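You operate a simulated robot arm through the tools that you are given. There is no shell and no other tool. Be economical: measure what you need, move in short steps, check, and stop when the job is done.

You run a simulated robot arm. Do the job below in one go: nothing can be reset, and whatever is moved stays where it is left.

JOB
Blend at MID to a light froth, switch off, dial to OFF, lid off.
Fine: lay the lid on the bench.

Only the result counts: the job must be done as asked and must still hold three seconds after the hand-in. Knocking over, shifting, dropping, spilling or breaking anything else fails it. A push-on lid holds only when it is set on centred and level and pressed home; a screw cap is set on level and turned clockwise until tight.

ROBOT AND FRAMES
A 7-joint arm with a two-finger parallel gripper, fixed in place. Base frame: the origin is at the foot of the arm, x ahead of it, y to its left, z up. Readings come in m, degrees, newtons and seconds.
Its first joint turns from -66.0 to 66.0 degrees. Payload 2.4 kg.
The TCP is the grasp point between the finger pads, 0.03 m short of the fingertips. In the tool frame z runs along the fingers and y along their closing line. Largest opening 0.094 m; finger width 0.028, thickness 0.01; the body of the gripper, 0.05 by 0.096 m, starts 0.055 m behind the TCP.
Orientation is that of the tool frame in the base frame, as a unit quaternion [x, y, z, w]. With the fingers straight down and closing along the base's y, the tool's x points along the base's -x, its y along +y and its z along -z.

CONTROLS
- The arm moves only by the tool nudge_tool. Its argument "moves" is a list of rows, each a list of 7 numbers: the turn, a rotation vector about the tool's x, y, z in degrees, then the shift along the tool's x, y, z in m, then the opening, from 0 (shut) to 1 (fully open). In form: [[rx, ry, rz, dx, dy, dz, gripper], ...]. A call has 1 to 12 rows; each row is the pose to reach, as a shift and turn from the pose commanded when the call began, along the tool's axes at that moment. A row lasts 0.2 s, in which the tool goes at most 0.05 m and 8.6 degrees; a call with a longer step from one row to the next is refused whole, and so is a gripper value outside its range. A pose out of reach is approached as far as the arm can. The call stops where the force on the tool passes 40 N (or 10 N more than at its start, if that is more) or the arm is blocked; 0.2 s more then pass. The fingers move at their own pace (about 0.153 m/s each) and stop on an object; they squeeze with about 39 N. The grip force told is the motor's: it shows also when the fingers shut on nothing. Time passes only in rows, and 0.2 s behind the last, so rows that repeat a pose let the fingers close. The reply holds the time, the measured pose of the TCP, the force on the tool along the base axes, the opening and the grip force, in the units named above and with some noise, and new pictures: "pictures" is both (left out), scene, wrist or none.
- Cameras (640 x 400 px; columns grow to the right, rows downward): "scene" is fixed at [0.0274, 0.4595, 1.4515]; the picture's right is [-0.85, -0.52, 0.00], its down [-0.26, 0.42, -0.87] and it looks along [0.45, -0.74, -0.49] (base axes); focal length 328 px, centre (320, 200). "wrist" rides on the gripper at [0.076, 0.014, -0.103] in the tool frame; the picture's right is [-0.18, 0.98, 0.00], its down [-0.75, -0.14, -0.64] and it looks along [-0.63, -0.12, 0.77] (tool axes); focal length 243 px, centre (320, 200). There is no depth. A picture from a camera that has moved, and an enlarged one, comes with that camera's place and axes in the base frame and with its lens.
- zoom(camera, box): a new picture of the part [left, top, right, bottom] of that camera's present view, enlarged. The clock stands still meanwhile.
- job_done(): hands the job in; it is judged then, once.

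Work in short steps. Places have to be worked out from the pictures, the camera data and where the tool is seen: move nearer, look again, correct. Check each grasp and each placing, and mend what went wrong. You have 120 turns and 200 pictures in all, those below and enlarged ones among them. Open the gripper and draw the arm clear of the work before you hand the job in, unless the task says otherwise; then end with one line.

The tools are called after "Request:" by a JSON object that holds its "name" and its "arguments". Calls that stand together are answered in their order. nudge_tool: Moves the arm, as the interface text tells. Its arguments: {"type":"object","properties":{"moves":{"type":"array","items":{"type":"array","items":{"type":"number"}}},"pictures":{"type":"string","enum":["both","scene","wrist","none"]}},"required":["moves"]} The other tools are called the same way: zoom (camera, box) takes an enlarged picture of a part of a camera's view; job_done () hands the job in.

At the start:

```text
time_s: 0.0
position: [0.3945, -0.2432, 1.2198]
orientation: [-0.001, 1.0, 0.0, 0.0]
contact_force: [0.2, 0.4, -0.3]
gripper_width: 0.0938
gripper_force: 0.1
```

scene: 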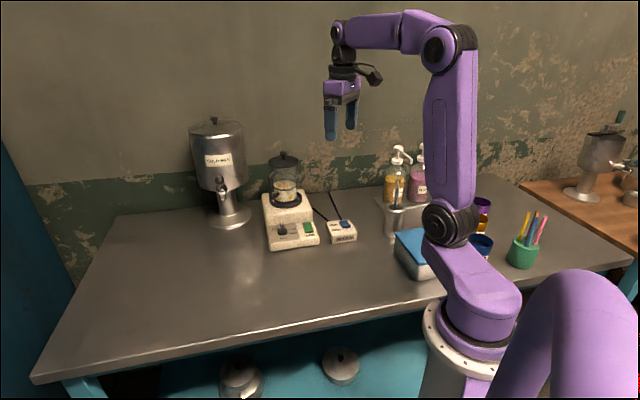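
wrist: 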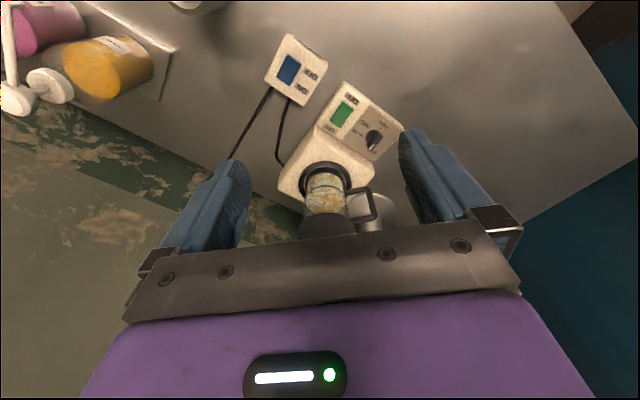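

I start by looking closely at the blender, its panel and the socket box.

Request:
{"name": "zoom", "arguments": {"camera": "scene", "box": [240, 140, 370, 260]}}

Request:
{"name": "zoom", "arguments": {"camera": "wrist", "box": [250, 20, 430, 240]}}

```text
3.33 times, centred on (305, 200) of scene
camera zoom: at [0.0274, 0.4595, 1.4515], right [-0.85, -0.52, 0.0], down [-0.26, 0.42, -0.87], along [0.45, -0.74, -0.49], focal length 1092 px, centre (370, 200)
```

zoom: 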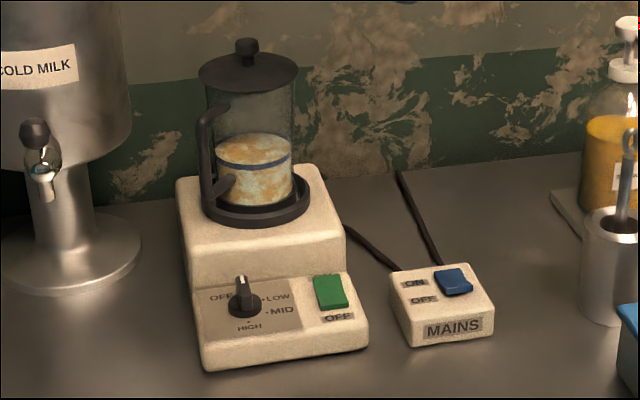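

```text
1.82 times, centred on (340, 130) of wrist
camera zoom: at [0.3193, -0.2296, 1.3217], right [0.18, 0.98, 0.0], down [0.75, -0.14, 0.64], along [0.63, -0.12, -0.77], focal length 441 px, centre (284, 327)
```

zoom: 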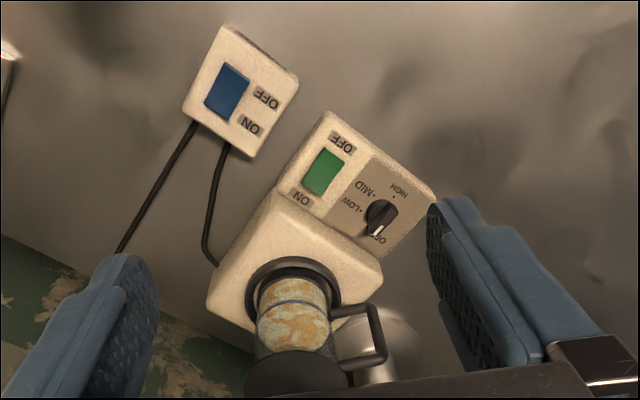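

The lid sits on the jar, the dial seems to be at OFF, and the rockers need a closer look. My rough estimate puts the panel near x≈0.52, y≈-0.17, so I move nearer and re-measure.

Request:
{"name": "nudge_tool", "arguments": {"moves": [[0, 0, 0, 0.0, 0.03, 0.025, 1], [0, 0, 0, 0.0, 0.06, 0.05, 1], [0, 0, 0, 0.0, 0.09, 0.07, 1], [0, 0, 0, 0.0, 0.09, 0.07, 1]], "pictures": "wrist"}}

Request:
{"name": "zoom", "arguments": {"camera": "scene", "box": [255, 190, 365, 260]}}

```text
time_s: 1.0
position: [0.395, -0.1521, 1.15]
orientation: [0.0, 1.0, 0.0, 0.001]
contact_force: [0.3, -0.9, -0.3]
gripper_width: 0.094
gripper_force: 0.1
camera wrist: at [0.3201, -0.1391, 1.2511], right [0.18, 0.98, 0.0], down [0.75, -0.14, 0.64], along [0.63, -0.12, -0.77], focal length 243 px, centre (320, 200)
```

wrist: 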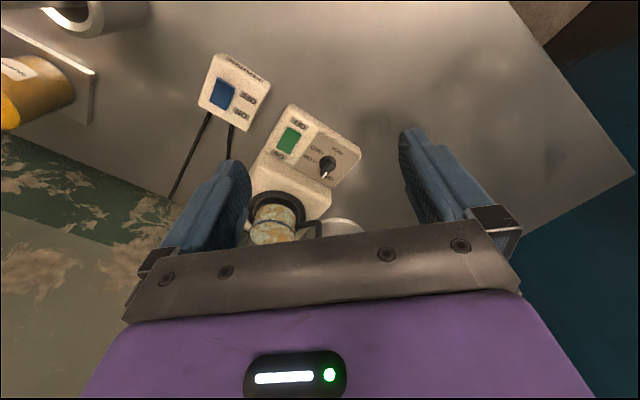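

```text
5.71 times, centred on (310, 225) of scene
camera zoom: at [0.0274, 0.4595, 1.4515], right [-0.85, -0.52, 0.0], down [-0.26, 0.42, -0.87], along [0.45, -0.74, -0.49], focal length 1872 px, centre (377, 57)
```

zoom: 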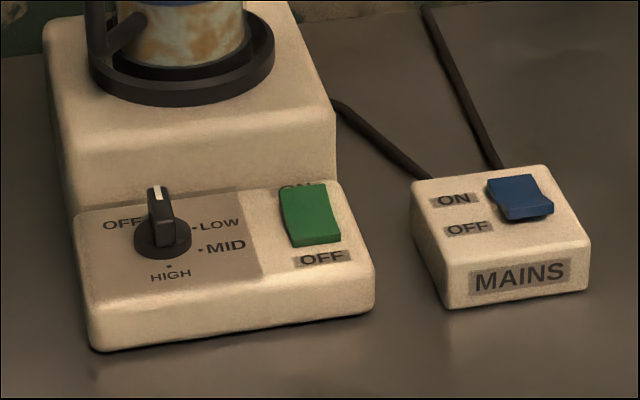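

Triangulating from the two cameras puts the dial near (0.537, -0.165, 0.895) and the mains switch near (0.397, -0.293, 0.894). That means the bench is probably at about 0.86. I move down in front of the panel for a closer look.

Request:
{"name": "nudge_tool", "arguments": {"moves": [[0, 0, 0, -0.018, -0.005, 0.04, 1], [0, 0, 0, -0.036, -0.01, 0.08, 1], [0, 0, 0, -0.055, -0.013, 0.12, 1], [0, 0, 0, -0.055, -0.013, 0.12, 1]], "pictures": "both"}}

Request:
{"name": "zoom", "arguments": {"camera": "wrist", "box": [200, 60, 420, 240]}}

```text
time_s: 2.0
position: [0.4499, -0.1649, 1.0274]
orientation: [0.0, 1.0, -0.001, 0.001]
contact_force: [-0.1, 0.3, -0.8]
gripper_width: 0.0938
gripper_force: 0.0
camera wrist: at [0.3752, -0.1516, 1.13], right [0.18, 0.98, 0.0], down [0.75, -0.14, 0.64], along [0.63, -0.12, -0.77], focal length 243 px, centre (320, 200)
```

scene: 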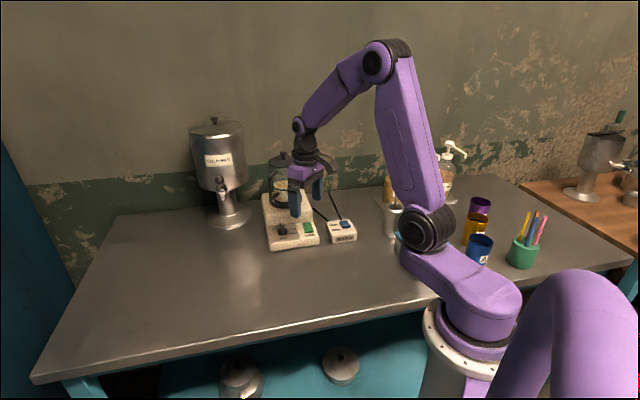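
wrist: 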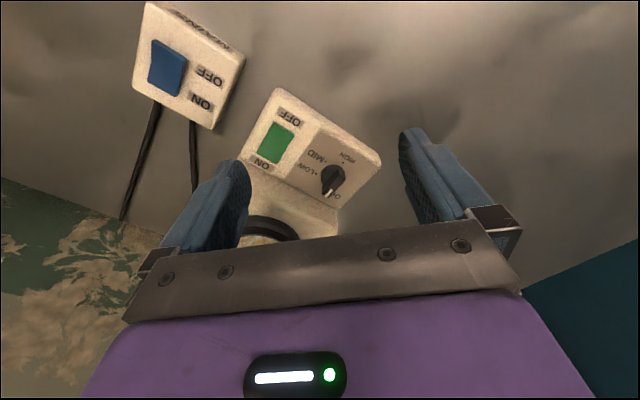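

```text
2.22 times, centred on (310, 150) of wrist
camera zoom: at [0.3752, -0.1516, 1.13], right [0.18, 0.98, 0.0], down [0.75, -0.14, 0.64], along [0.63, -0.12, -0.77], focal length 539 px, centre (342, 311)
```

zoom: 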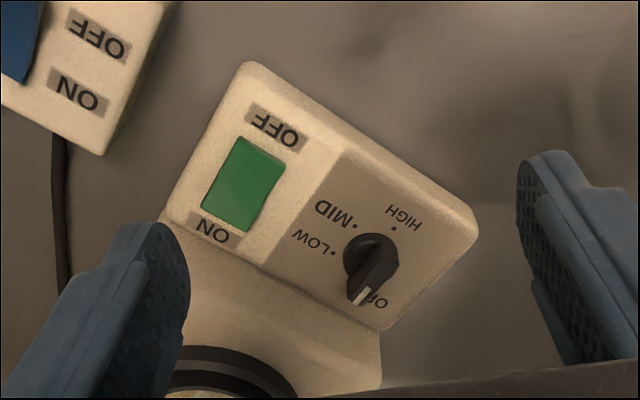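

Measured results:
- **Dial:** centre near (0.540, -0.168), pointer at OFF, about -33°. LOW, MID and HIGH follow clockwise at about 65° each.
- **Green rocker:** centre near (0.484, -0.220), with its ON end toward the jar. It looks off.
- **Mains:** looks on.

I go above the dial and align the fingers across the pointer.

Request:
{"name": "nudge_tool", "arguments": {"moves": [[0, 0, 8.3, -0.022, 0, 0.0, 0.6], [0, 0, 16.5, -0.045, -0.001, 0.01, 0.6], [0, 0, 24.8, -0.068, -0.002, 0.02, 0.6], [0, 0, 33, -0.09, -0.003, 0.03, 0.6], [0, 0, 33, -0.09, -0.003, 0.03, 0.6]], "pictures": "both"}}

Request:
{"name": "zoom", "arguments": {"camera": "scene", "box": [240, 140, 350, 260]}}

Request:
{"name": "zoom", "arguments": {"camera": "wrist", "box": [200, 40, 440, 240]}}

```text
time_s: 3.2
position: [0.5404, -0.1701, 0.9978]
orientation: [0.285, 0.958, 0.0, 0.0]
contact_force: [-0.1, -0.8, 0.1]
gripper_width: 0.0563
gripper_force: 0.0
camera wrist: at [0.4855, -0.1176, 1.0991], right [0.69, 0.72, 0.0], down [0.55, -0.53, 0.64], along [0.46, -0.44, -0.77], focal length 243 px, centre (320, 200)
```

scene: 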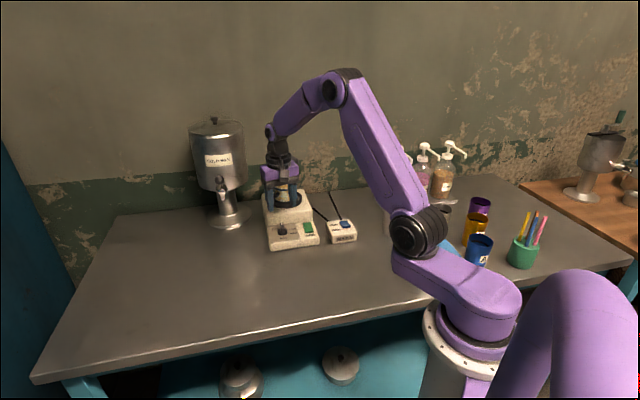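
wrist: 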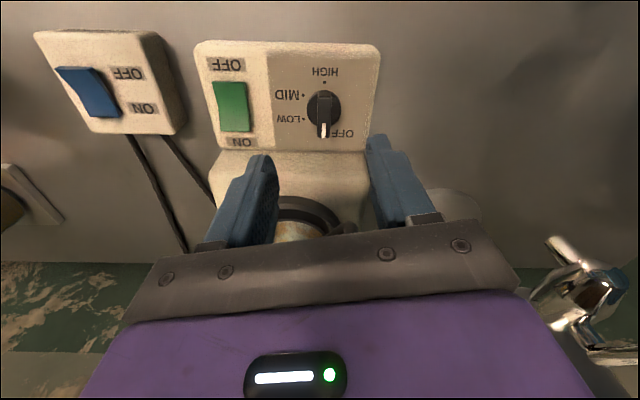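

```text
3.33 times, centred on (295, 200) of scene
camera zoom: at [0.0274, 0.4595, 1.4515], right [-0.85, -0.52, 0.0], down [-0.26, 0.42, -0.87], along [0.45, -0.74, -0.49], focal length 1092 px, centre (403, 200)
```

zoom: 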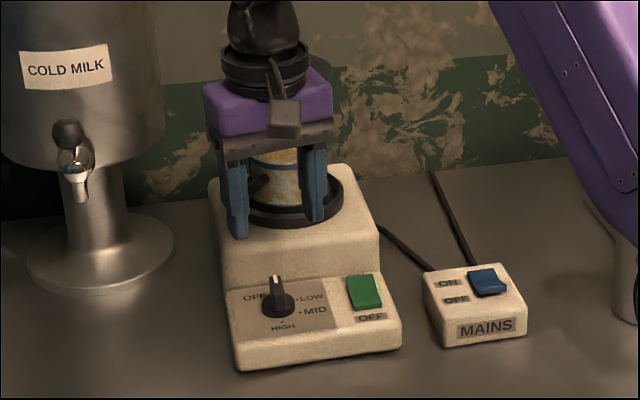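

```text
2.00 times, centred on (320, 140) of wrist
camera zoom: at [0.4855, -0.1176, 1.0991], right [0.69, 0.72, 0.0], down [0.55, -0.53, 0.64], along [0.46, -0.44, -0.77], focal length 485 px, centre (320, 320)
```

zoom: 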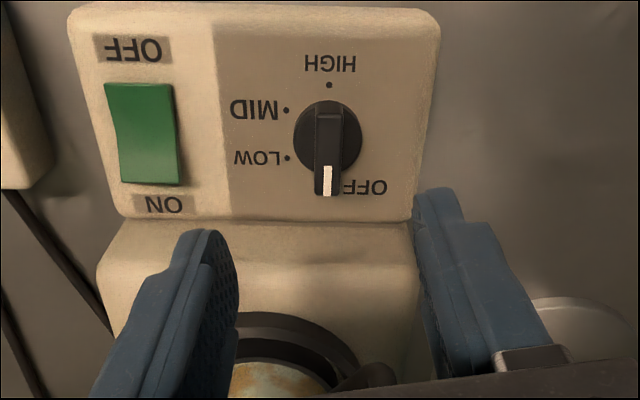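

The aligned view shows the labels 60° apart. The pointer is at OFF, pointing at the jar, and MID is 120° clockwise. The dial centre is about (0.5415, -0.167). I turn 10.7° more and lower over the knob.

Request:
{"name": "nudge_tool", "arguments": {"moves": [[0, 0, 5, 0.0008, 0.003, 0.02, 0.6], [0, 0, 10.7, 0.0008, 0.003, 0.04, 0.6], [0, 0, 10.7, 0.0008, 0.003, 0.06, 0.6], [0, 0, 10.7, 0.0008, 0.003, 0.077, 0.6], [0, 0, 10.7, 0.0008, 0.003, 0.077, 0.6]], "pictures": "wrist"}}

Request:
{"name": "zoom", "arguments": {"camera": "scene", "box": [250, 160, 350, 260]}}

```text
time_s: 4.4
position: [0.5427, -0.1655, 0.9222]
orientation: [0.372, 0.928, 0.0, 0.0]
contact_force: [-0.4, 0.8, 0.4]
gripper_width: 0.0562
gripper_force: 0.1
camera wrist: at [0.4978, -0.1034, 1.0236], right [0.81, 0.58, 0.0], down [0.45, -0.62, 0.64], along [0.37, -0.52, -0.77], focal length 243 px, centre (320, 200)
```

wrist: 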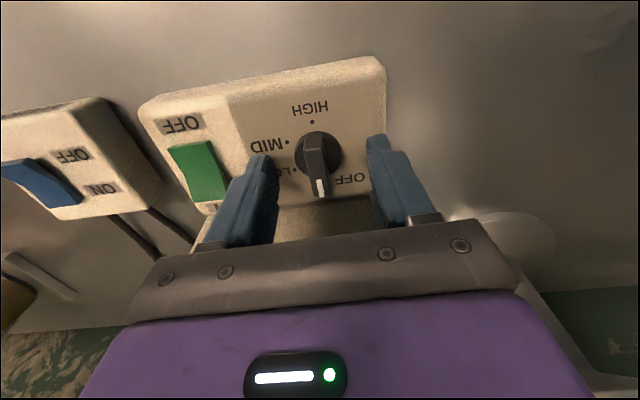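

```text
4.00 times, centred on (300, 210) of scene
camera zoom: at [0.0274, 0.4595, 1.4515], right [-0.85, -0.52, 0.0], down [-0.26, 0.42, -0.87], along [0.45, -0.74, -0.49], focal length 1310 px, centre (400, 160)
```

zoom: 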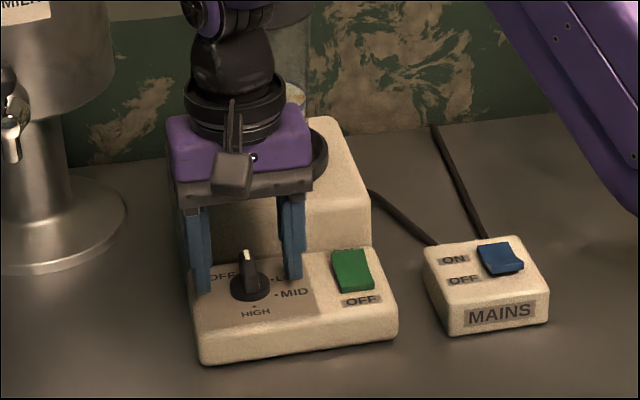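

The fingers straddle the knob and are well centred, so I close on the pointer.

Request:
{"name": "nudge_tool", "arguments": {"moves": [[0, 0, 0, 0, 0, 0, 0.3], [0, 0, 0, 0, 0, 0, 0], [0, 0, 0, 0, 0, 0, 0]], "pictures": "none"}}

Request:
{"name": "zoom", "arguments": {"camera": "scene", "box": [250, 160, 350, 260]}}

```text
time_s: 5.2
position: [0.5419, -0.1658, 0.9227]
orientation: [0.372, 0.928, -0.001, -0.002]
contact_force: [-5.2, -6.4, -0.1]
gripper_width: 0.028
gripper_force: 45.7
```

```text
4.00 times, centred on (300, 210) of scene
camera zoom: at [0.0273, 0.4594, 1.4515], right [-0.85, -0.52, 0.0], down [-0.26, 0.42, -0.87], along [0.45, -0.74, -0.49], focal length 1310 px, centre (400, 160)
```

zoom: 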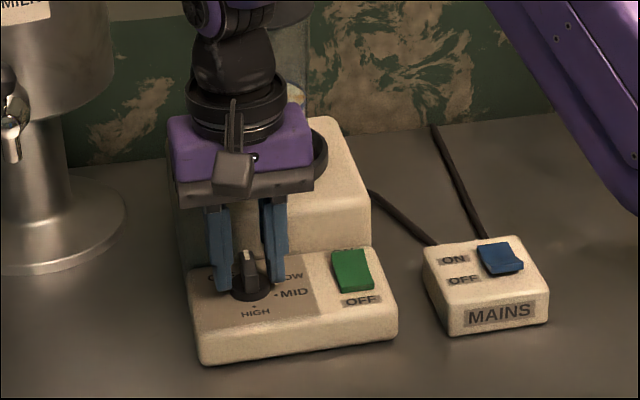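

They closed at 28 mm, which is the round skirt rather than the pointer bar. I open, raise 7 mm, shift slightly and re-grip the bar.

Request:
{"name": "nudge_tool", "arguments": {"moves": [[0, 0, 0, 0, 0, 0, 0.45], [0, 0, 0, 0, -0.0015, 0, 0.45], [0, 0, 0, 0, -0.0015, -0.008, 0.45], [0, 0, 0, 0, -0.0015, -0.008, 0], [0, 0, 0, 0, -0.0015, -0.008, 0], [0, 0, 0, 0, -0.0015, -0.008, 0]], "pictures": "none"}}

Request:
{"name": "zoom", "arguments": {"camera": "scene", "box": [250, 160, 350, 260]}}

```text
time_s: 6.6
position: [0.5419, -0.1669, 0.9321]
orientation: [0.373, 0.928, 0.0, 0.0]
contact_force: [3.8, 3.6, -0.1]
gripper_width: 0.0108
gripper_force: 44.4
```

```text
4.00 times, centred on (300, 210) of scene
camera zoom: at [0.0275, 0.4596, 1.4515], right [-0.85, -0.52, 0.0], down [-0.26, 0.42, -0.87], along [0.45, -0.74, -0.49], focal length 1310 px, centre (400, 160)
```

zoom: 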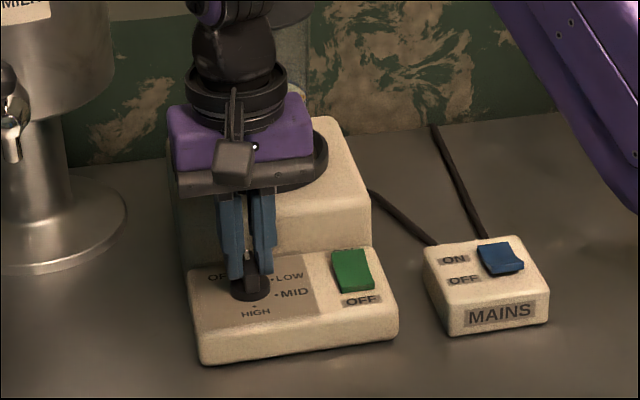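

The bar is gripped at 10.8 mm, so I turn clockwise 60° to LOW first and check.

Request:
{"name": "nudge_tool", "arguments": {"moves": [[0, 0, 8, 0, 0, 0, 0], [0, 0, 16, 0, 0, 0, 0], [0, 0, 24, 0, 0, 0, 0], [0, 0, 32, 0, 0, 0, 0], [0, 0, 40, 0, 0, 0, 0], [0, 0, 48, 0, 0, 0, 0], [0, 0, 54, 0, 0, 0, 0], [0, 0, 60, 0, 0, 0, 0]], "pictures": "wrist"}}

Request:
{"name": "zoom", "arguments": {"camera": "scene", "box": [230, 130, 350, 260]}}

```text
time_s: 8.4
position: [0.5405, -0.167, 0.9299]
orientation: [0.787, 0.617, 0.001, 0.0]
contact_force: [16.7, 8.8, -18.1]
gripper_width: 0.0108
gripper_force: 44.1
camera wrist: at [0.5738, -0.0964, 1.0322], right [0.91, -0.41, 0.0], down [-0.32, -0.7, 0.64], along [-0.26, -0.58, -0.77], focal length 243 px, centre (320, 200)
```

wrist: 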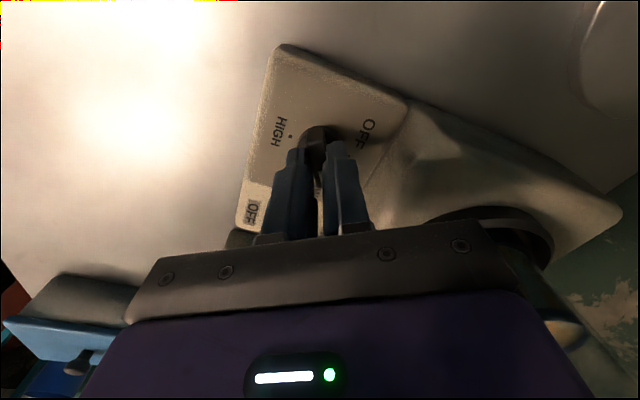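

```text
3.08 times, centred on (290, 195) of scene
camera zoom: at [0.0282, 0.4597, 1.4514], right [-0.85, -0.52, 0.0], down [-0.26, 0.42, -0.87], along [0.45, -0.74, -0.49], focal length 1008 px, centre (412, 215)
```

zoom: 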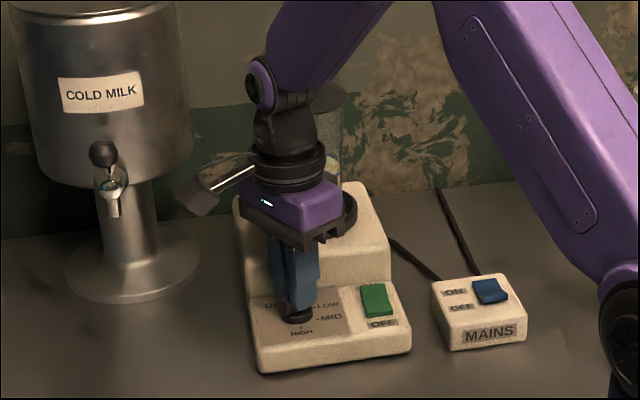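

The dial followed to LOW with moderate side force. I continue another 60° to MID with a small relieving shift.

Request:
{"name": "nudge_tool", "arguments": {"moves": [[0, 0, 8, 0.0006, 0.0007, 0, 0], [0, 0, 16, 0.0006, 0.0007, 0, 0], [0, 0, 24, 0.0006, 0.0007, 0, 0], [0, 0, 32, 0.0006, 0.0007, 0, 0], [0, 0, 40, 0.0006, 0.0007, 0, 0], [0, 0, 48, 0.0006, 0.0007, 0, 0], [0, 0, 54, 0.0006, 0.0007, 0, 0], [0, 0, 60, 0.0006, 0.0007, 0, 0]], "pictures": "wrist"}}

Request:
{"name": "zoom", "arguments": {"camera": "scene", "box": [230, 130, 350, 260]}}

```text
time_s: 10.2
position: [0.5408, -0.167, 0.9308]
orientation: [0.99, 0.14, -0.001, 0.0]
contact_force: [16.2, 9.4, -22.8]
gripper_width: 0.0108
gripper_force: 44.5
camera wrist: at [0.6189, -0.1596, 1.0322], right [0.1, -1.0, 0.0], down [-0.76, -0.07, 0.64], along [-0.64, -0.06, -0.77], focal length 243 px, centre (320, 200)
```

wrist: 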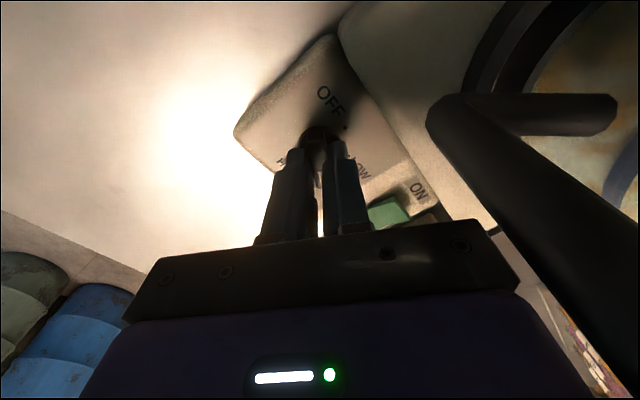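

```text
3.08 times, centred on (290, 195) of scene
camera zoom: at [0.0282, 0.4596, 1.4514], right [-0.85, -0.52, 0.0], down [-0.26, 0.42, -0.87], along [0.45, -0.74, -0.49], focal length 1008 px, centre (412, 215)
```

zoom: 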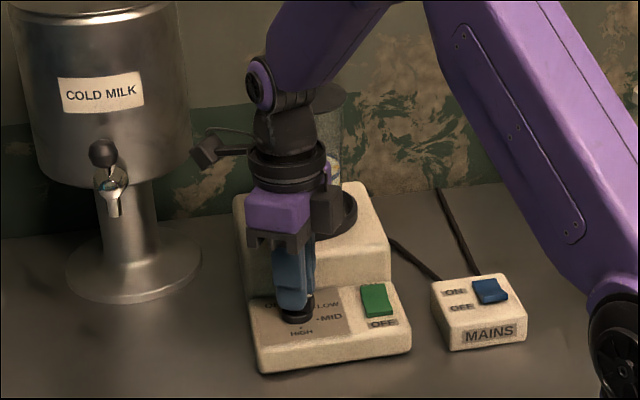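

The dial should now be at MID. I release it and lift straight up.

Request:
{"name": "nudge_tool", "arguments": {"moves": [[0, 0, 0, 0, 0, 0, 0.3], [0, 0, 0, 0, 0, 0, 0.3], [0, 0, 0, 0, 0, -0.03, 0.3], [0, 0, 0, 0, 0, -0.06, 0.3], [0, 0, 0, 0, 0, -0.09, 0.3]], "pictures": "none"}}

Request:
{"name": "zoom", "arguments": {"camera": "scene", "box": [240, 180, 350, 260]}}

```text
time_s: 11.4
position: [0.5405, -0.1673, 1.0207]
orientation: [0.99, 0.141, 0.001, 0.0]
contact_force: [0.2, 0.0, -0.4]
gripper_width: 0.0279
gripper_force: 0.0
```

```text
5.00 times, centred on (295, 220) of scene
camera zoom: at [0.0274, 0.4595, 1.4515], right [-0.85, -0.52, 0.0], down [-0.26, 0.42, -0.87], along [0.45, -0.74, -0.49], focal length 1638 px, centre (445, 100)
```

zoom: 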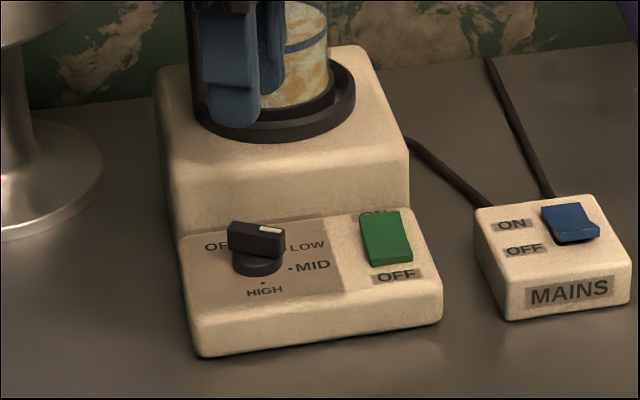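

The pointer is at MID. Next I close the fingers, turn back about 120° and move above the ON end of the green rocker, near (0.498, -0.2315).

Request:
{"name": "nudge_tool", "arguments": {"moves": [[0, 0, -8.5, 0, 0, 0, 0], [0, 0, -17, 0, 0, 0, 0], [0, 0, -25.5, 0, 0, 0, 0], [0, 0, -34, 0, 0, 0, 0], [0, 0, -42.5, -0.01, 0.008, 0, 0], [0, 0, -51, -0.02, 0.016, 0, 0], [0, 0, -59.5, -0.03, 0.025, 0, 0], [0, 0, -68, -0.04, 0.033, 0, 0], [0, 0, -76.5, -0.05, 0.042, 0, 0], [0, 0, -85, -0.0584, 0.0499, 0, 0], [0, 0, -93.5, -0.0584, 0.0499, 0, 0], [0, 0, -102, -0.0584, 0.0499, 0, 0]], "pictures": "none"}}

Request:
{"name": "nudge_tool", "arguments": {"moves": [[0, 0, -8.5, 0, 0, 0.02, 0], [0, 0, -18, 0, 0, 0.04, 0], [0, 0, -18, 0, 0, 0.06, 0], [0, 0, -18, 0, 0, 0.06, 0]], "pictures": "wrist"}}

Request:
{"name": "zoom", "arguments": {"camera": "scene", "box": [240, 150, 350, 260]}}

```text
time_s: 14.0
position: [0.4986, -0.2304, 1.0212]
orientation: [0.511, 0.859, 0.0, 0.0]
contact_force: [0.5, -0.4, -0.1]
gripper_width: 0.0
gripper_force: 33.2
```

```text
refused: row 2 steps farther than a row can; nothing moved
```

```text
3.64 times, centred on (295, 205) of scene
camera zoom: at [0.0274, 0.4595, 1.4515], right [-0.85, -0.52, 0.0], down [-0.26, 0.42, -0.87], along [0.45, -0.74, -0.49], focal length 1191 px, centre (411, 182)
```

zoom: 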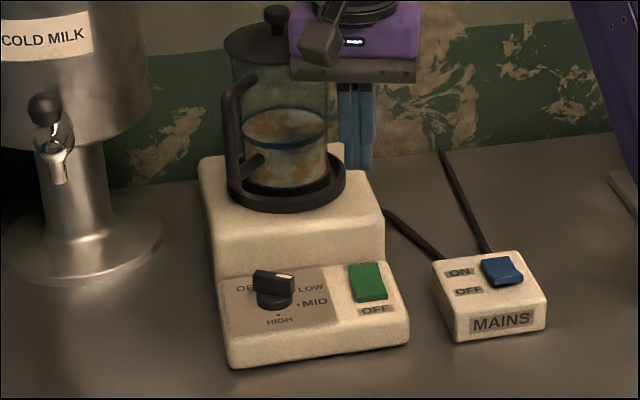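

The second call was refused because one row stepped too far. I repeat it with smaller steps.

Request:
{"name": "nudge_tool", "arguments": {"moves": [[0, 0, -8, 0, 0, 0.02, 0], [0, 0, -16, 0, 0, 0.04, 0], [0, 0, -17.7, 0, 0, 0.06, 0], [0, 0, -17.7, 0, 0, 0.06, 0]], "pictures": "wrist"}}

Request:
{"name": "zoom", "arguments": {"camera": "scene", "box": [240, 150, 350, 260]}}

```text
time_s: 15.0
position: [0.4986, -0.2336, 0.9616]
orientation: [0.374, 0.927, 0.0, 0.0]
contact_force: [-0.3, 0.2, 0.4]
gripper_width: 0.0
gripper_force: 33.0
camera wrist: at [0.4553, -0.1702, 1.0633], right [0.81, 0.58, 0.0], down [0.44, -0.62, 0.64], along [0.37, -0.52, -0.77], focal length 243 px, centre (320, 200)
```

wrist: 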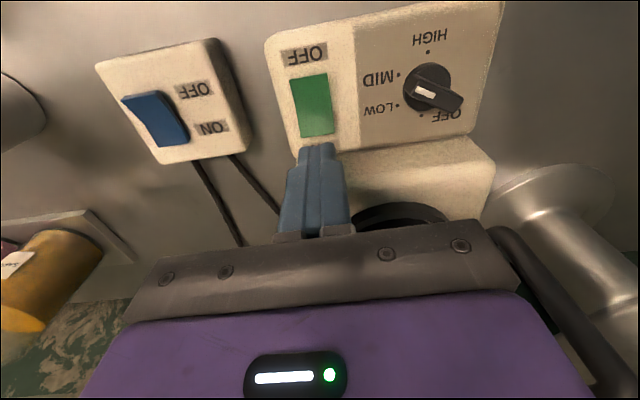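

```text
3.64 times, centred on (295, 205) of scene
camera zoom: at [0.0274, 0.4595, 1.4515], right [-0.85, -0.52, 0.0], down [-0.26, 0.42, -0.87], along [0.45, -0.74, -0.49], focal length 1191 px, centre (411, 182)
```

zoom: 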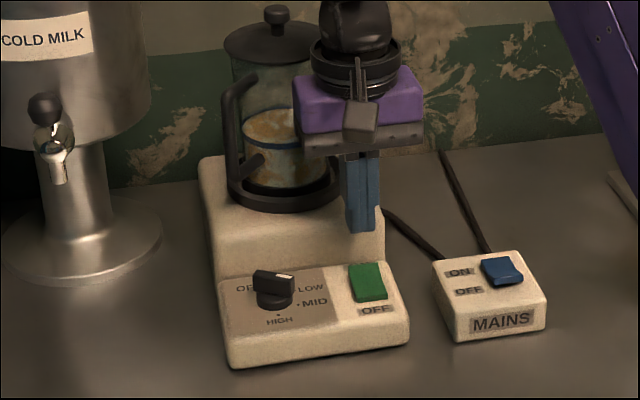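

The fingers are above the ON end, and the knob points at MID from this side too. I press down gently.

Request:
{"name": "nudge_tool", "arguments": {"moves": [[0, 0, 0, 0.0027, 0.0013, 0.015, 0], [0, 0, 0, 0.0027, 0.0013, 0.027, 0], [0, 0, 0, 0.0027, 0.0013, 0.035, 0], [0, 0, 0, 0.0027, 0.0013, 0.041, 0]], "pictures": "none"}}

Request:
{"name": "zoom", "arguments": {"camera": "scene", "box": [240, 150, 350, 260]}}

```text
time_s: 16.1
position: [0.4978, -0.23, 0.9238]
orientation: [0.375, 0.927, 0.0, 0.004]
contact_force: [-1.4, -0.7, 3.4]
gripper_width: 0.0
gripper_force: 33.0
stopped in row 4: the force on the tool passed its limit (the readings are from after the stop); the commanded pose is now the measured one
```

```text
3.64 times, centred on (295, 205) of scene
camera zoom: at [0.0273, 0.4595, 1.4515], right [-0.85, -0.52, 0.0], down [-0.26, 0.42, -0.87], along [0.45, -0.74, -0.49], focal length 1191 px, centre (411, 182)
```

zoom: 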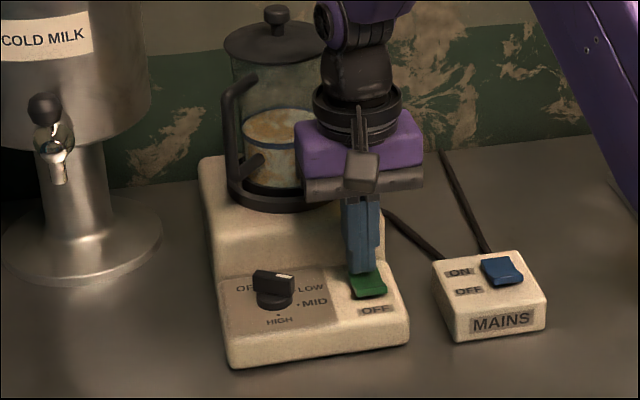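

The rocker has flipped to ON, with its front end raised. I lift and hover over the OFF end while watching the jar.

Request:
{"name": "nudge_tool", "arguments": {"moves": [[0, 0, 0, 0, 0, -0.03, 0], [0, 0, 0, 0.032, 0, -0.03, 0]], "pictures": "none"}}

Request:
{"name": "zoom", "arguments": {"camera": "scene", "box": [250, 140, 350, 250]}}

```text
time_s: 16.7
position: [0.4734, -0.2076, 0.9536]
orientation: [0.376, 0.927, 0.0, 0.002]
contact_force: [0.4, 0.4, 0.0]
gripper_width: 0.0001
gripper_force: 33.2
```

```text
3.64 times, centred on (300, 195) of scene
camera zoom: at [0.0275, 0.4595, 1.4515], right [-0.85, -0.52, 0.0], down [-0.26, 0.42, -0.87], along [0.45, -0.74, -0.49], focal length 1191 px, centre (393, 218)
```

zoom: 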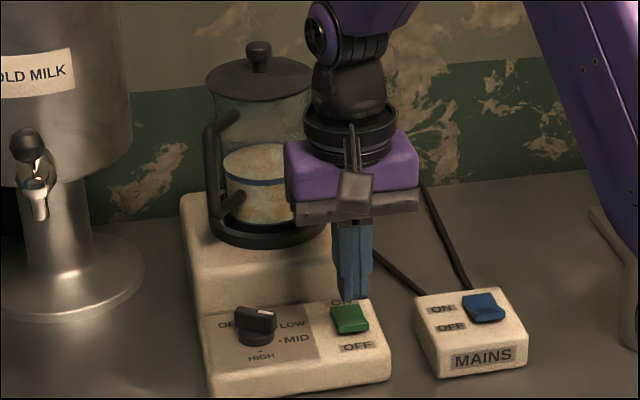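

It is running and the contents are already changing. I zoom in on the jar.

Request:
{"name": "zoom", "arguments": {"camera": "scene", "box": [265, 145, 315, 215]}}

Request:
{"name": "nudge_tool", "arguments": {"moves": [[0, 0, 0, 0, 0, 0, 0], [0, 0, 0, 0, 0, 0, 0], [0, 0, 0, 0, 0, 0, 0]], "pictures": "none"}}

Request:
{"name": "zoom", "arguments": {"camera": "scene", "box": [265, 145, 315, 215]}}

```text
5.71 times, centred on (290, 180) of scene
camera zoom: at [0.0275, 0.4595, 1.4515], right [-0.85, -0.52, 0.0], down [-0.26, 0.42, -0.87], along [0.45, -0.74, -0.49], focal length 1872 px, centre (491, 314)
```

zoom: 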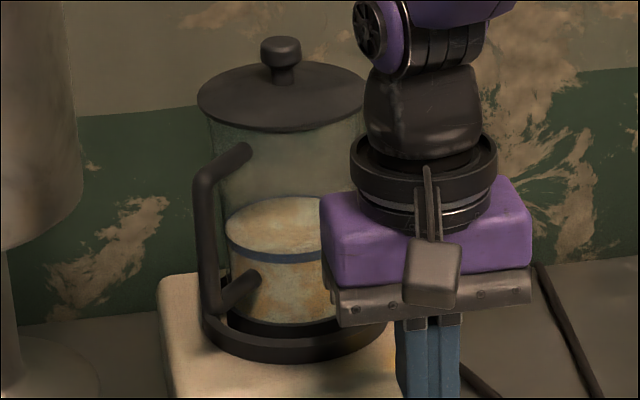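

```text
time_s: 17.5
position: [0.4739, -0.2084, 0.9523]
orientation: [0.374, 0.927, 0.0, 0.003]
contact_force: [0.2, -0.6, 0.0]
gripper_width: 0.0
gripper_force: 32.9
```

```text
5.71 times, centred on (290, 180) of scene
camera zoom: at [0.0274, 0.4595, 1.4515], right [-0.85, -0.52, 0.0], down [-0.26, 0.42, -0.87], along [0.45, -0.74, -0.49], focal length 1872 px, centre (491, 314)
```

zoom: 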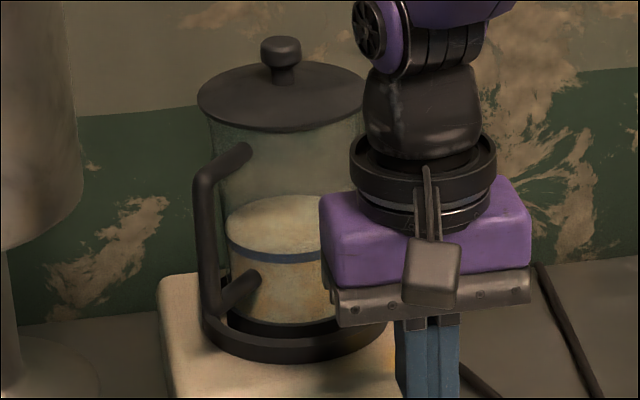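

The contents are smoother, but there is no foam yet. I keep watching.

Request:
{"name": "nudge_tool", "arguments": {"moves": [[0, 0, 0, 0, 0, 0, 0], [0, 0, 0, 0, 0, 0, 0], [0, 0, 0, 0, 0, 0, 0], [0, 0, 0, 0, 0, 0, 0]], "pictures": "none"}}

Request:
{"name": "zoom", "arguments": {"camera": "scene", "box": [265, 145, 315, 215]}}

Request:
{"name": "nudge_tool", "arguments": {"moves": [[0, 0, 0, 0, 0, 0, 0], [0, 0, 0, 0, 0, 0, 0], [0, 0, 0, 0, 0, 0, 0]], "pictures": "none"}}

Request:
{"name": "zoom", "arguments": {"camera": "scene", "box": [265, 145, 315, 215]}}

```text
time_s: 18.5
position: [0.4736, -0.2078, 0.9531]
orientation: [0.374, 0.927, 0.0, 0.003]
contact_force: [0.0, 0.1, 0.3]
gripper_width: 0.0
gripper_force: 33.0
```

```text
5.71 times, centred on (290, 180) of scene
camera zoom: at [0.0274, 0.4595, 1.4515], right [-0.85, -0.52, 0.0], down [-0.26, 0.42, -0.87], along [0.45, -0.74, -0.49], focal length 1872 px, centre (491, 314)
```

zoom: 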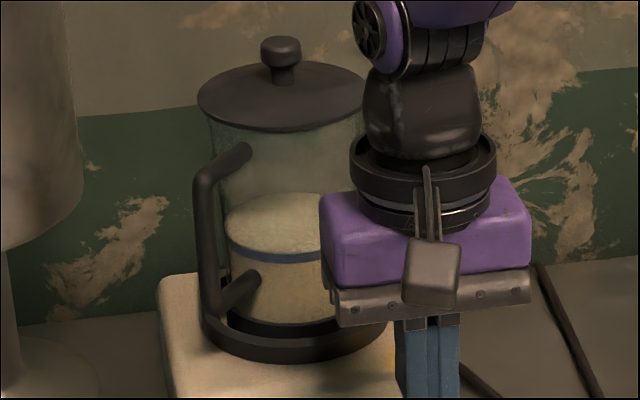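

```text
time_s: 19.3
position: [0.4745, -0.208, 0.9531]
orientation: [0.375, 0.927, -0.001, 0.004]
contact_force: [-0.9, 0.3, 0.0]
gripper_width: 0.0
gripper_force: 33.5
```

```text
5.71 times, centred on (290, 180) of scene
camera zoom: at [0.0274, 0.4595, 1.4515], right [-0.85, -0.52, 0.0], down [-0.26, 0.42, -0.87], along [0.45, -0.74, -0.49], focal length 1872 px, centre (491, 314)
```

zoom: 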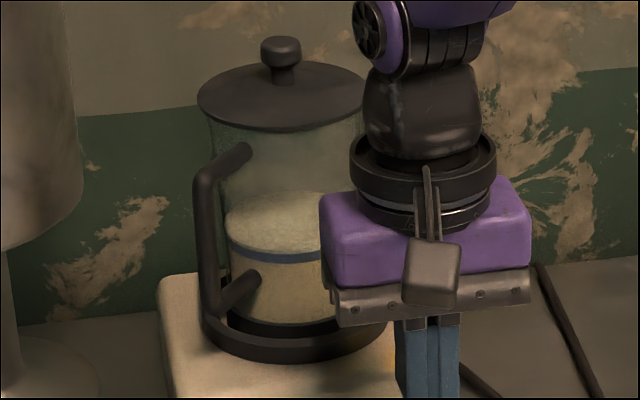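

It is smooth now and the surface is rising a little. I continue in short steps.

Request:
{"name": "nudge_tool", "arguments": {"moves": [[0, 0, 0, 0, 0, 0, 0], [0, 0, 0, 0, 0, 0, 0], [0, 0, 0, 0, 0, 0, 0]], "pictures": "none"}}

Request:
{"name": "zoom", "arguments": {"camera": "scene", "box": [275, 165, 310, 205]}}

Request:
{"name": "nudge_tool", "arguments": {"moves": [[0, 0, 0, 0, 0, 0, 0], [0, 0, 0, 0, 0, 0, 0]], "pictures": "none"}}

Request:
{"name": "zoom", "arguments": {"camera": "scene", "box": [275, 165, 310, 205]}}

```text
time_s: 20.1
position: [0.4738, -0.2085, 0.9524]
orientation: [0.375, 0.927, 0.0, 0.003]
contact_force: [0.0, 0.0, 0.0]
gripper_width: 0.0
gripper_force: 33.3
```

```text
10.00 times, centred on (292, 185) of scene
camera zoom: at [0.0274, 0.4595, 1.4515], right [-0.85, -0.52, 0.0], down [-0.26, 0.42, -0.87], along [0.45, -0.74, -0.49], focal length 3276 px, centre (595, 350)
```

zoom: 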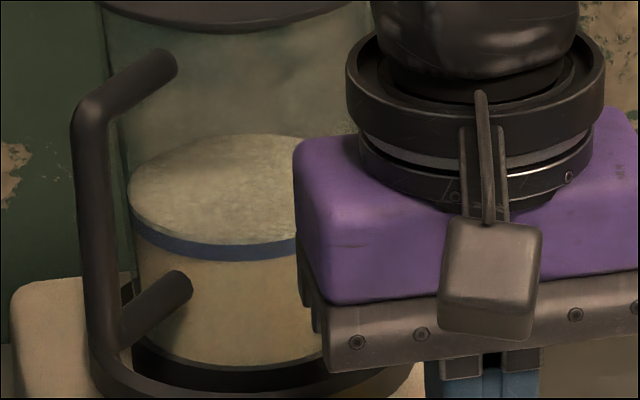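

```text
time_s: 20.7
position: [0.4749, -0.2088, 0.9525]
orientation: [0.374, 0.927, 0.0, 0.003]
contact_force: [0.8, -0.1, 0.2]
gripper_width: 0.0001
gripper_force: 33.4
```

```text
10.00 times, centred on (292, 185) of scene
camera zoom: at [0.0274, 0.4595, 1.4515], right [-0.85, -0.52, 0.0], down [-0.26, 0.42, -0.87], along [0.45, -0.74, -0.49], focal length 3276 px, centre (595, 350)
```

zoom: 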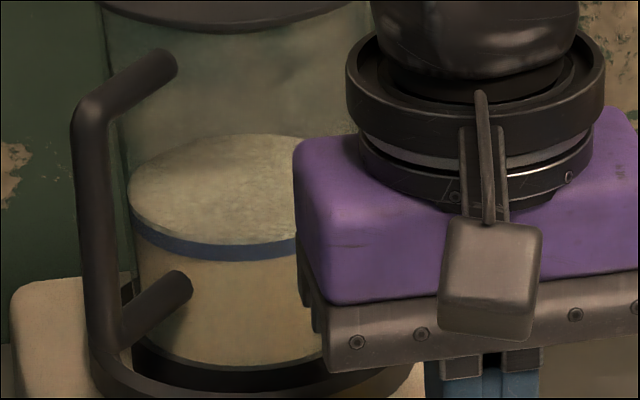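

A thin pale layer is showing above the blue line. I check its growth rate over another 0.8 s.

Request:
{"name": "nudge_tool", "arguments": {"moves": [[0, 0, 0, 0, 0, 0, 0], [0, 0, 0, 0, 0, 0, 0], [0, 0, 0, 0, 0, 0, 0]], "pictures": "none"}}

Request:
{"name": "zoom", "arguments": {"camera": "scene", "box": [275, 165, 310, 205]}}

```text
time_s: 21.5
position: [0.4743, -0.2093, 0.954]
orientation: [0.375, 0.927, 0.0, 0.004]
contact_force: [0.1, -0.4, 0.2]
gripper_width: 0.0001
gripper_force: 33.3
```

```text
10.00 times, centred on (292, 185) of scene
camera zoom: at [0.0274, 0.4595, 1.4515], right [-0.85, -0.52, 0.0], down [-0.26, 0.42, -0.87], along [0.45, -0.74, -0.49], focal length 3276 px, centre (595, 350)
```

zoom: 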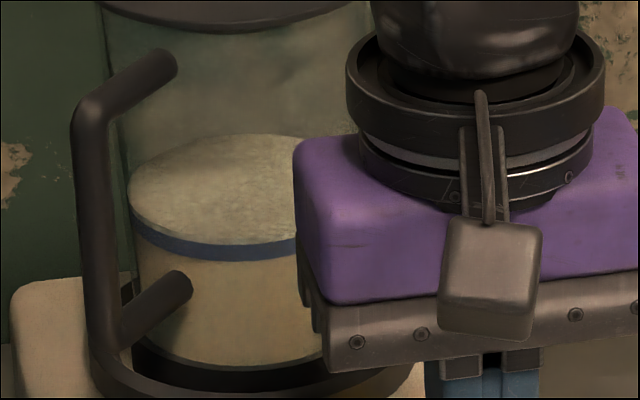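

Nothing has changed since 20.1 s. I zoom tighter, with the clock stopped, to see whether the strip above the line is froth.

Request:
{"name": "zoom", "arguments": {"camera": "scene", "box": [284, 175, 308, 203]}}

Request:
{"name": "zoom", "arguments": {"camera": "wrist", "box": [220, 0, 640, 260]}}

```text
14.29 times, centred on (296, 189) of scene
camera zoom: at [0.0274, 0.4595, 1.4515], right [-0.85, -0.52, 0.0], down [-0.26, 0.42, -0.87], along [0.45, -0.74, -0.49], focal length 4680 px, centre (663, 357)
```

zoom: 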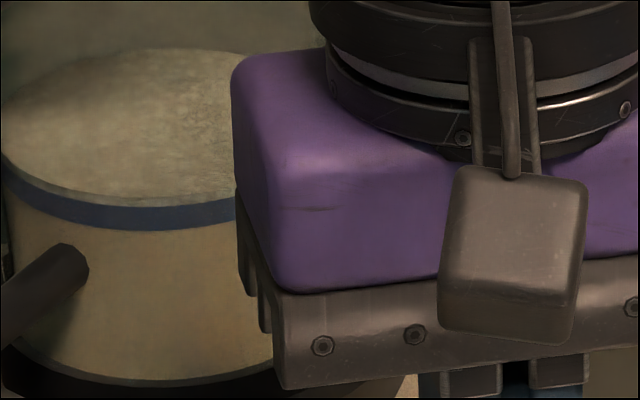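

```text
1.52 times, centred on (430, 130) of wrist
camera zoom: at [0.4294, -0.1458, 1.0545], right [0.82, 0.58, 0.0], down [0.44, -0.62, 0.65], along [0.38, -0.53, -0.76], focal length 370 px, centre (152, 307)
```

zoom: 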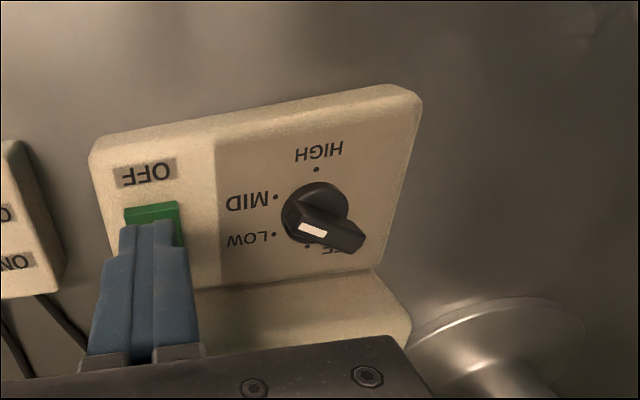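

There is now a pale cap on the mix. Stopping early can be corrected but over-blending can't, so I press OFF now and inspect.

Request:
{"name": "nudge_tool", "arguments": {"moves": [[0, 0, 0, 0.001, 0, 0.015, 0], [0, 0, 0, 0.001, 0, 0.025, 0], [0, 0, 0, 0.001, 0, 0.032, 0], [0, 0, 0, 0.001, 0, 0.036, 0]], "pictures": "none"}}

Request:
{"name": "zoom", "arguments": {"camera": "scene", "box": [250, 150, 350, 250]}}

```text
time_s: 22.4
position: [0.4737, -0.2072, 0.9239]
orientation: [0.374, 0.927, -0.001, 0.003]
contact_force: [-4.9, 3.0, 10.0]
gripper_width: 0.0
gripper_force: 33.1
stopped in row 4: the force on the tool passed its limit (the readings are from after the stop); the commanded pose is now the measured one
```

```text
4.00 times, centred on (300, 200) of scene
camera zoom: at [0.0271, 0.4597, 1.4514], right [-0.85, -0.52, 0.0], down [-0.26, 0.42, -0.87], along [0.45, -0.74, -0.49], focal length 1310 px, centre (400, 200)
```

zoom: 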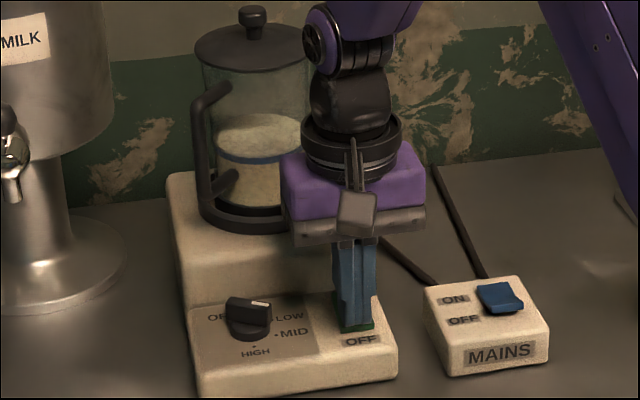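

It is pressed. I lift away and inspect the rocker and the jar.

Request:
{"name": "nudge_tool", "arguments": {"moves": [[0, 0, 0, 0, 0, -0.04, 0], [0, 0, 0, 0.02, -0.03, -0.07, 0], [0, 0, 0, 0.04, -0.06, -0.1, 0], [0, 0, 0, 0.05, -0.09, -0.12, 0]], "pictures": "none"}}

Request:
{"name": "zoom", "arguments": {"camera": "scene", "box": [250, 150, 350, 250]}}

Request:
{"name": "zoom", "arguments": {"camera": "scene", "box": [270, 170, 305, 210]}}

```text
time_s: 23.4
position: [0.3755, -0.2371, 1.0432]
orientation: [0.374, 0.928, -0.001, 0.002]
contact_force: [0.4, 0.1, 0.5]
gripper_width: 0.0
gripper_force: 32.6
```

```text
4.00 times, centred on (300, 200) of scene
camera zoom: at [0.0274, 0.4595, 1.4515], right [-0.85, -0.52, 0.0], down [-0.26, 0.42, -0.87], along [0.45, -0.74, -0.49], focal length 1310 px, centre (400, 200)
```

zoom: 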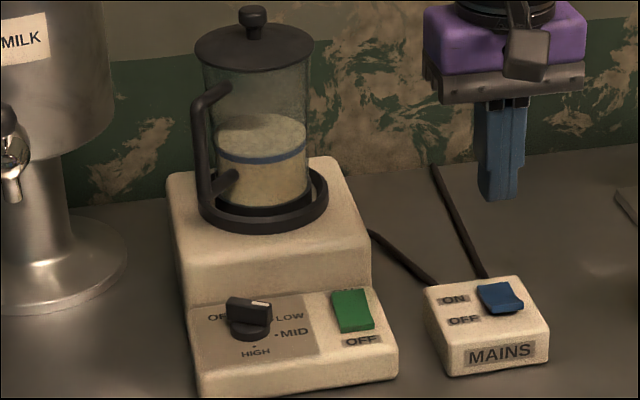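

```text
10.00 times, centred on (288, 190) of scene
camera zoom: at [0.0274, 0.4595, 1.4515], right [-0.85, -0.52, 0.0], down [-0.26, 0.42, -0.87], along [0.45, -0.74, -0.49], focal length 3276 px, centre (645, 300)
```

zoom: 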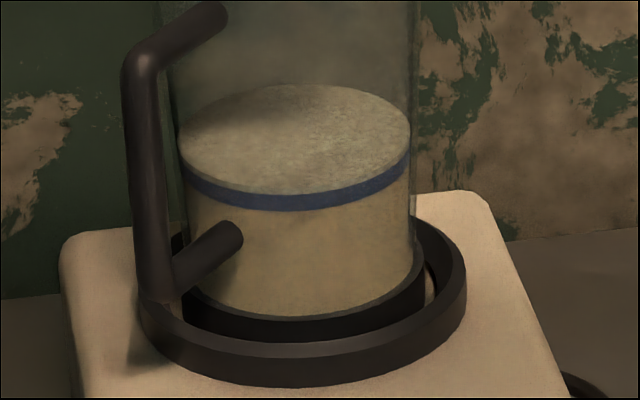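

The rocker is OFF. I zoom tightly on the surface to judge the froth.

Request:
{"name": "zoom", "arguments": {"camera": "scene", "box": [284, 176, 302, 196]}}

```text
16.00 times, centred on (293, 186) of scene
camera zoom: at [0.0274, 0.4595, 1.4515], right [-0.85, -0.52, 0.0], down [-0.26, 0.42, -0.87], along [0.45, -0.74, -0.49], focal length 5241 px, centre (752, 424)
```

zoom: 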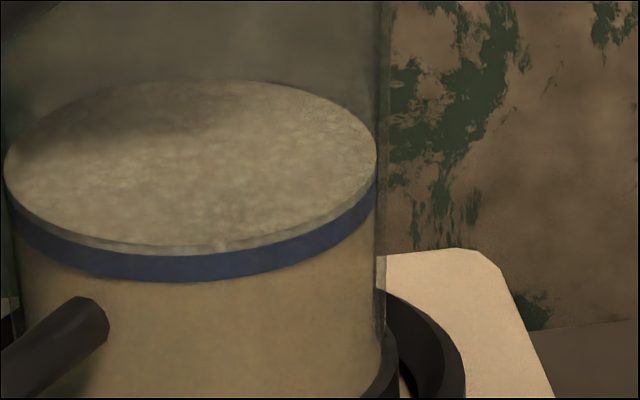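

There is a thin, bubbly pale cap on a uniform mix, which I take as a light froth. Next I return the dial to OFF: go above the dial and rotate to the grasp orientation used at MID.

Request:
{"name": "nudge_tool", "arguments": {"moves": [[0, 0, 8, -0.009, 0.02, 0, 0.3], [0, 0, 16, -0.018, 0.041, 0, 0.3], [0, 0, 24, -0.027, 0.062, 0, 0.3], [0, 0, 32, -0.035, 0.083, 0, 0.3], [0, 0, 40, -0.044, 0.104, 0, 0.3], [0, 0, 48, -0.053, 0.124, 0, 0.3], [0, 0, 56, -0.062, 0.145, 0, 0.3], [0, 0, 64, -0.0707, 0.1653, 0, 0.3], [0, 0, 72, -0.0707, 0.1653, 0, 0.3], [0, 0, 80, -0.0707, 0.1653, 0, 0.3], [0, 0, 88, -0.0707, 0.1653, 0, 0.3], [0, 0, 96, -0.0707, 0.1653, 0, 0.3]], "pictures": "none"}}

Request:
{"name": "nudge_tool", "arguments": {"moves": [[0, 0, 8, 0, 0, 0.0, 0.35], [0, 0, 16, 0, 0, 0.0, 0.35], [0, 0, 24, 0, 0, 0.0, 0.35], [0, 0, 24, 0, 0, 0.03, 0.35], [0, 0, 24, 0, 0, 0.06, 0.35], [0, 0, 24, 0, 0, 0.06, 0.35]], "pictures": "wrist"}}

Request:
{"name": "zoom", "arguments": {"camera": "scene", "box": [240, 150, 350, 250]}}

```text
time_s: 26.0
position: [0.5409, -0.1667, 1.0427]
orientation: [0.94, 0.34, 0.001, 0.002]
contact_force: [-0.7, -1.6, -0.5]
gripper_width: 0.028
gripper_force: 0.1
```

```text
time_s: 27.4
position: [0.5409, -0.1674, 0.9827]
orientation: [0.99, 0.139, 0.003, 0.001]
contact_force: [0.7, -0.2, -0.4]
gripper_width: 0.033
gripper_force: 0.1
camera wrist: at [0.6193, -0.1601, 1.0852], right [0.09, -1.0, 0.0], down [-0.77, -0.07, 0.64], along [-0.64, -0.06, -0.77], focal length 243 px, centre (320, 200)
```

wrist: 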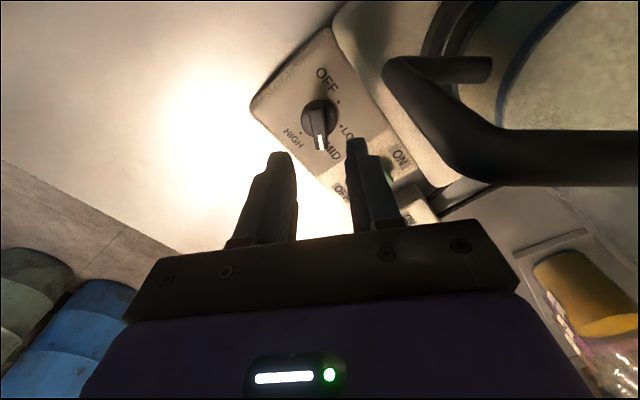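

```text
4.00 times, centred on (295, 200) of scene
camera zoom: at [0.0274, 0.4595, 1.4515], right [-0.85, -0.52, 0.0], down [-0.26, 0.42, -0.87], along [0.45, -0.74, -0.49], focal length 1310 px, centre (420, 200)
```

zoom: 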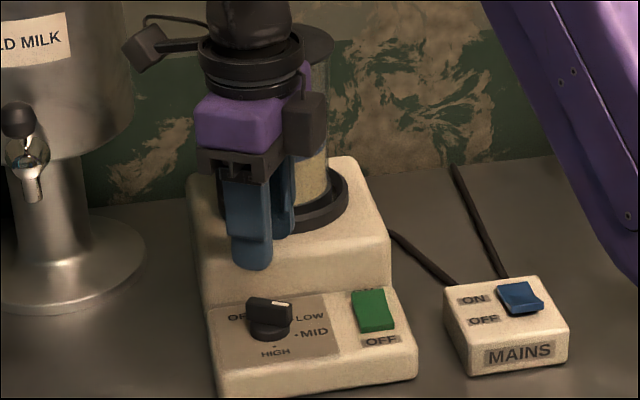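

The fingers are lined up over the knob. I descend to z 0.931 and grip the bar.

Request:
{"name": "nudge_tool", "arguments": {"moves": [[0, 0, 0, 0, 0, 0.025, 0.35], [0, 0, 0, 0, 0, 0.045, 0.35], [0, 0, 0, 0, 0, 0.0515, 0.35], [0, 0, 0, 0, 0, 0.0515, 0], [0, 0, 0, 0, 0, 0.0515, 0], [0, 0, 0, 0, 0, 0.0515, 0]], "pictures": "none"}}

```text
time_s: 28.8
position: [0.5419, -0.1657, 0.9317]
orientation: [0.99, 0.14, 0.001, 0.0]
contact_force: [-7.6, 9.7, 7.2]
gripper_width: 0.0108
gripper_force: 44.7
```

Gripped at 10.8 mm. I turn 60° counter-clockwise, then 60° more if the forces stay modest.

Request:
{"name": "nudge_tool", "arguments": {"moves": [[0, 0, -8, 0, 0, 0, 0], [0, 0, -16, 0, 0, 0, 0], [0, 0, -24, 0, 0, 0, 0], [0, 0, -32, 0, 0, 0, 0], [0, 0, -40, 0, 0, 0, 0], [0, 0, -48, 0, 0, 0, 0], [0, 0, -54, 0, 0, 0, 0], [0, 0, -60, 0, 0, 0, 0]], "pictures": "none"}}

```text
time_s: 30.6
position: [0.5409, -0.1661, 0.9311]
orientation: [0.787, 0.617, 0.0, 0.001]
contact_force: [-9.4, 20.7, 7.7]
gripper_width: 0.0108
gripper_force: 44.5
```

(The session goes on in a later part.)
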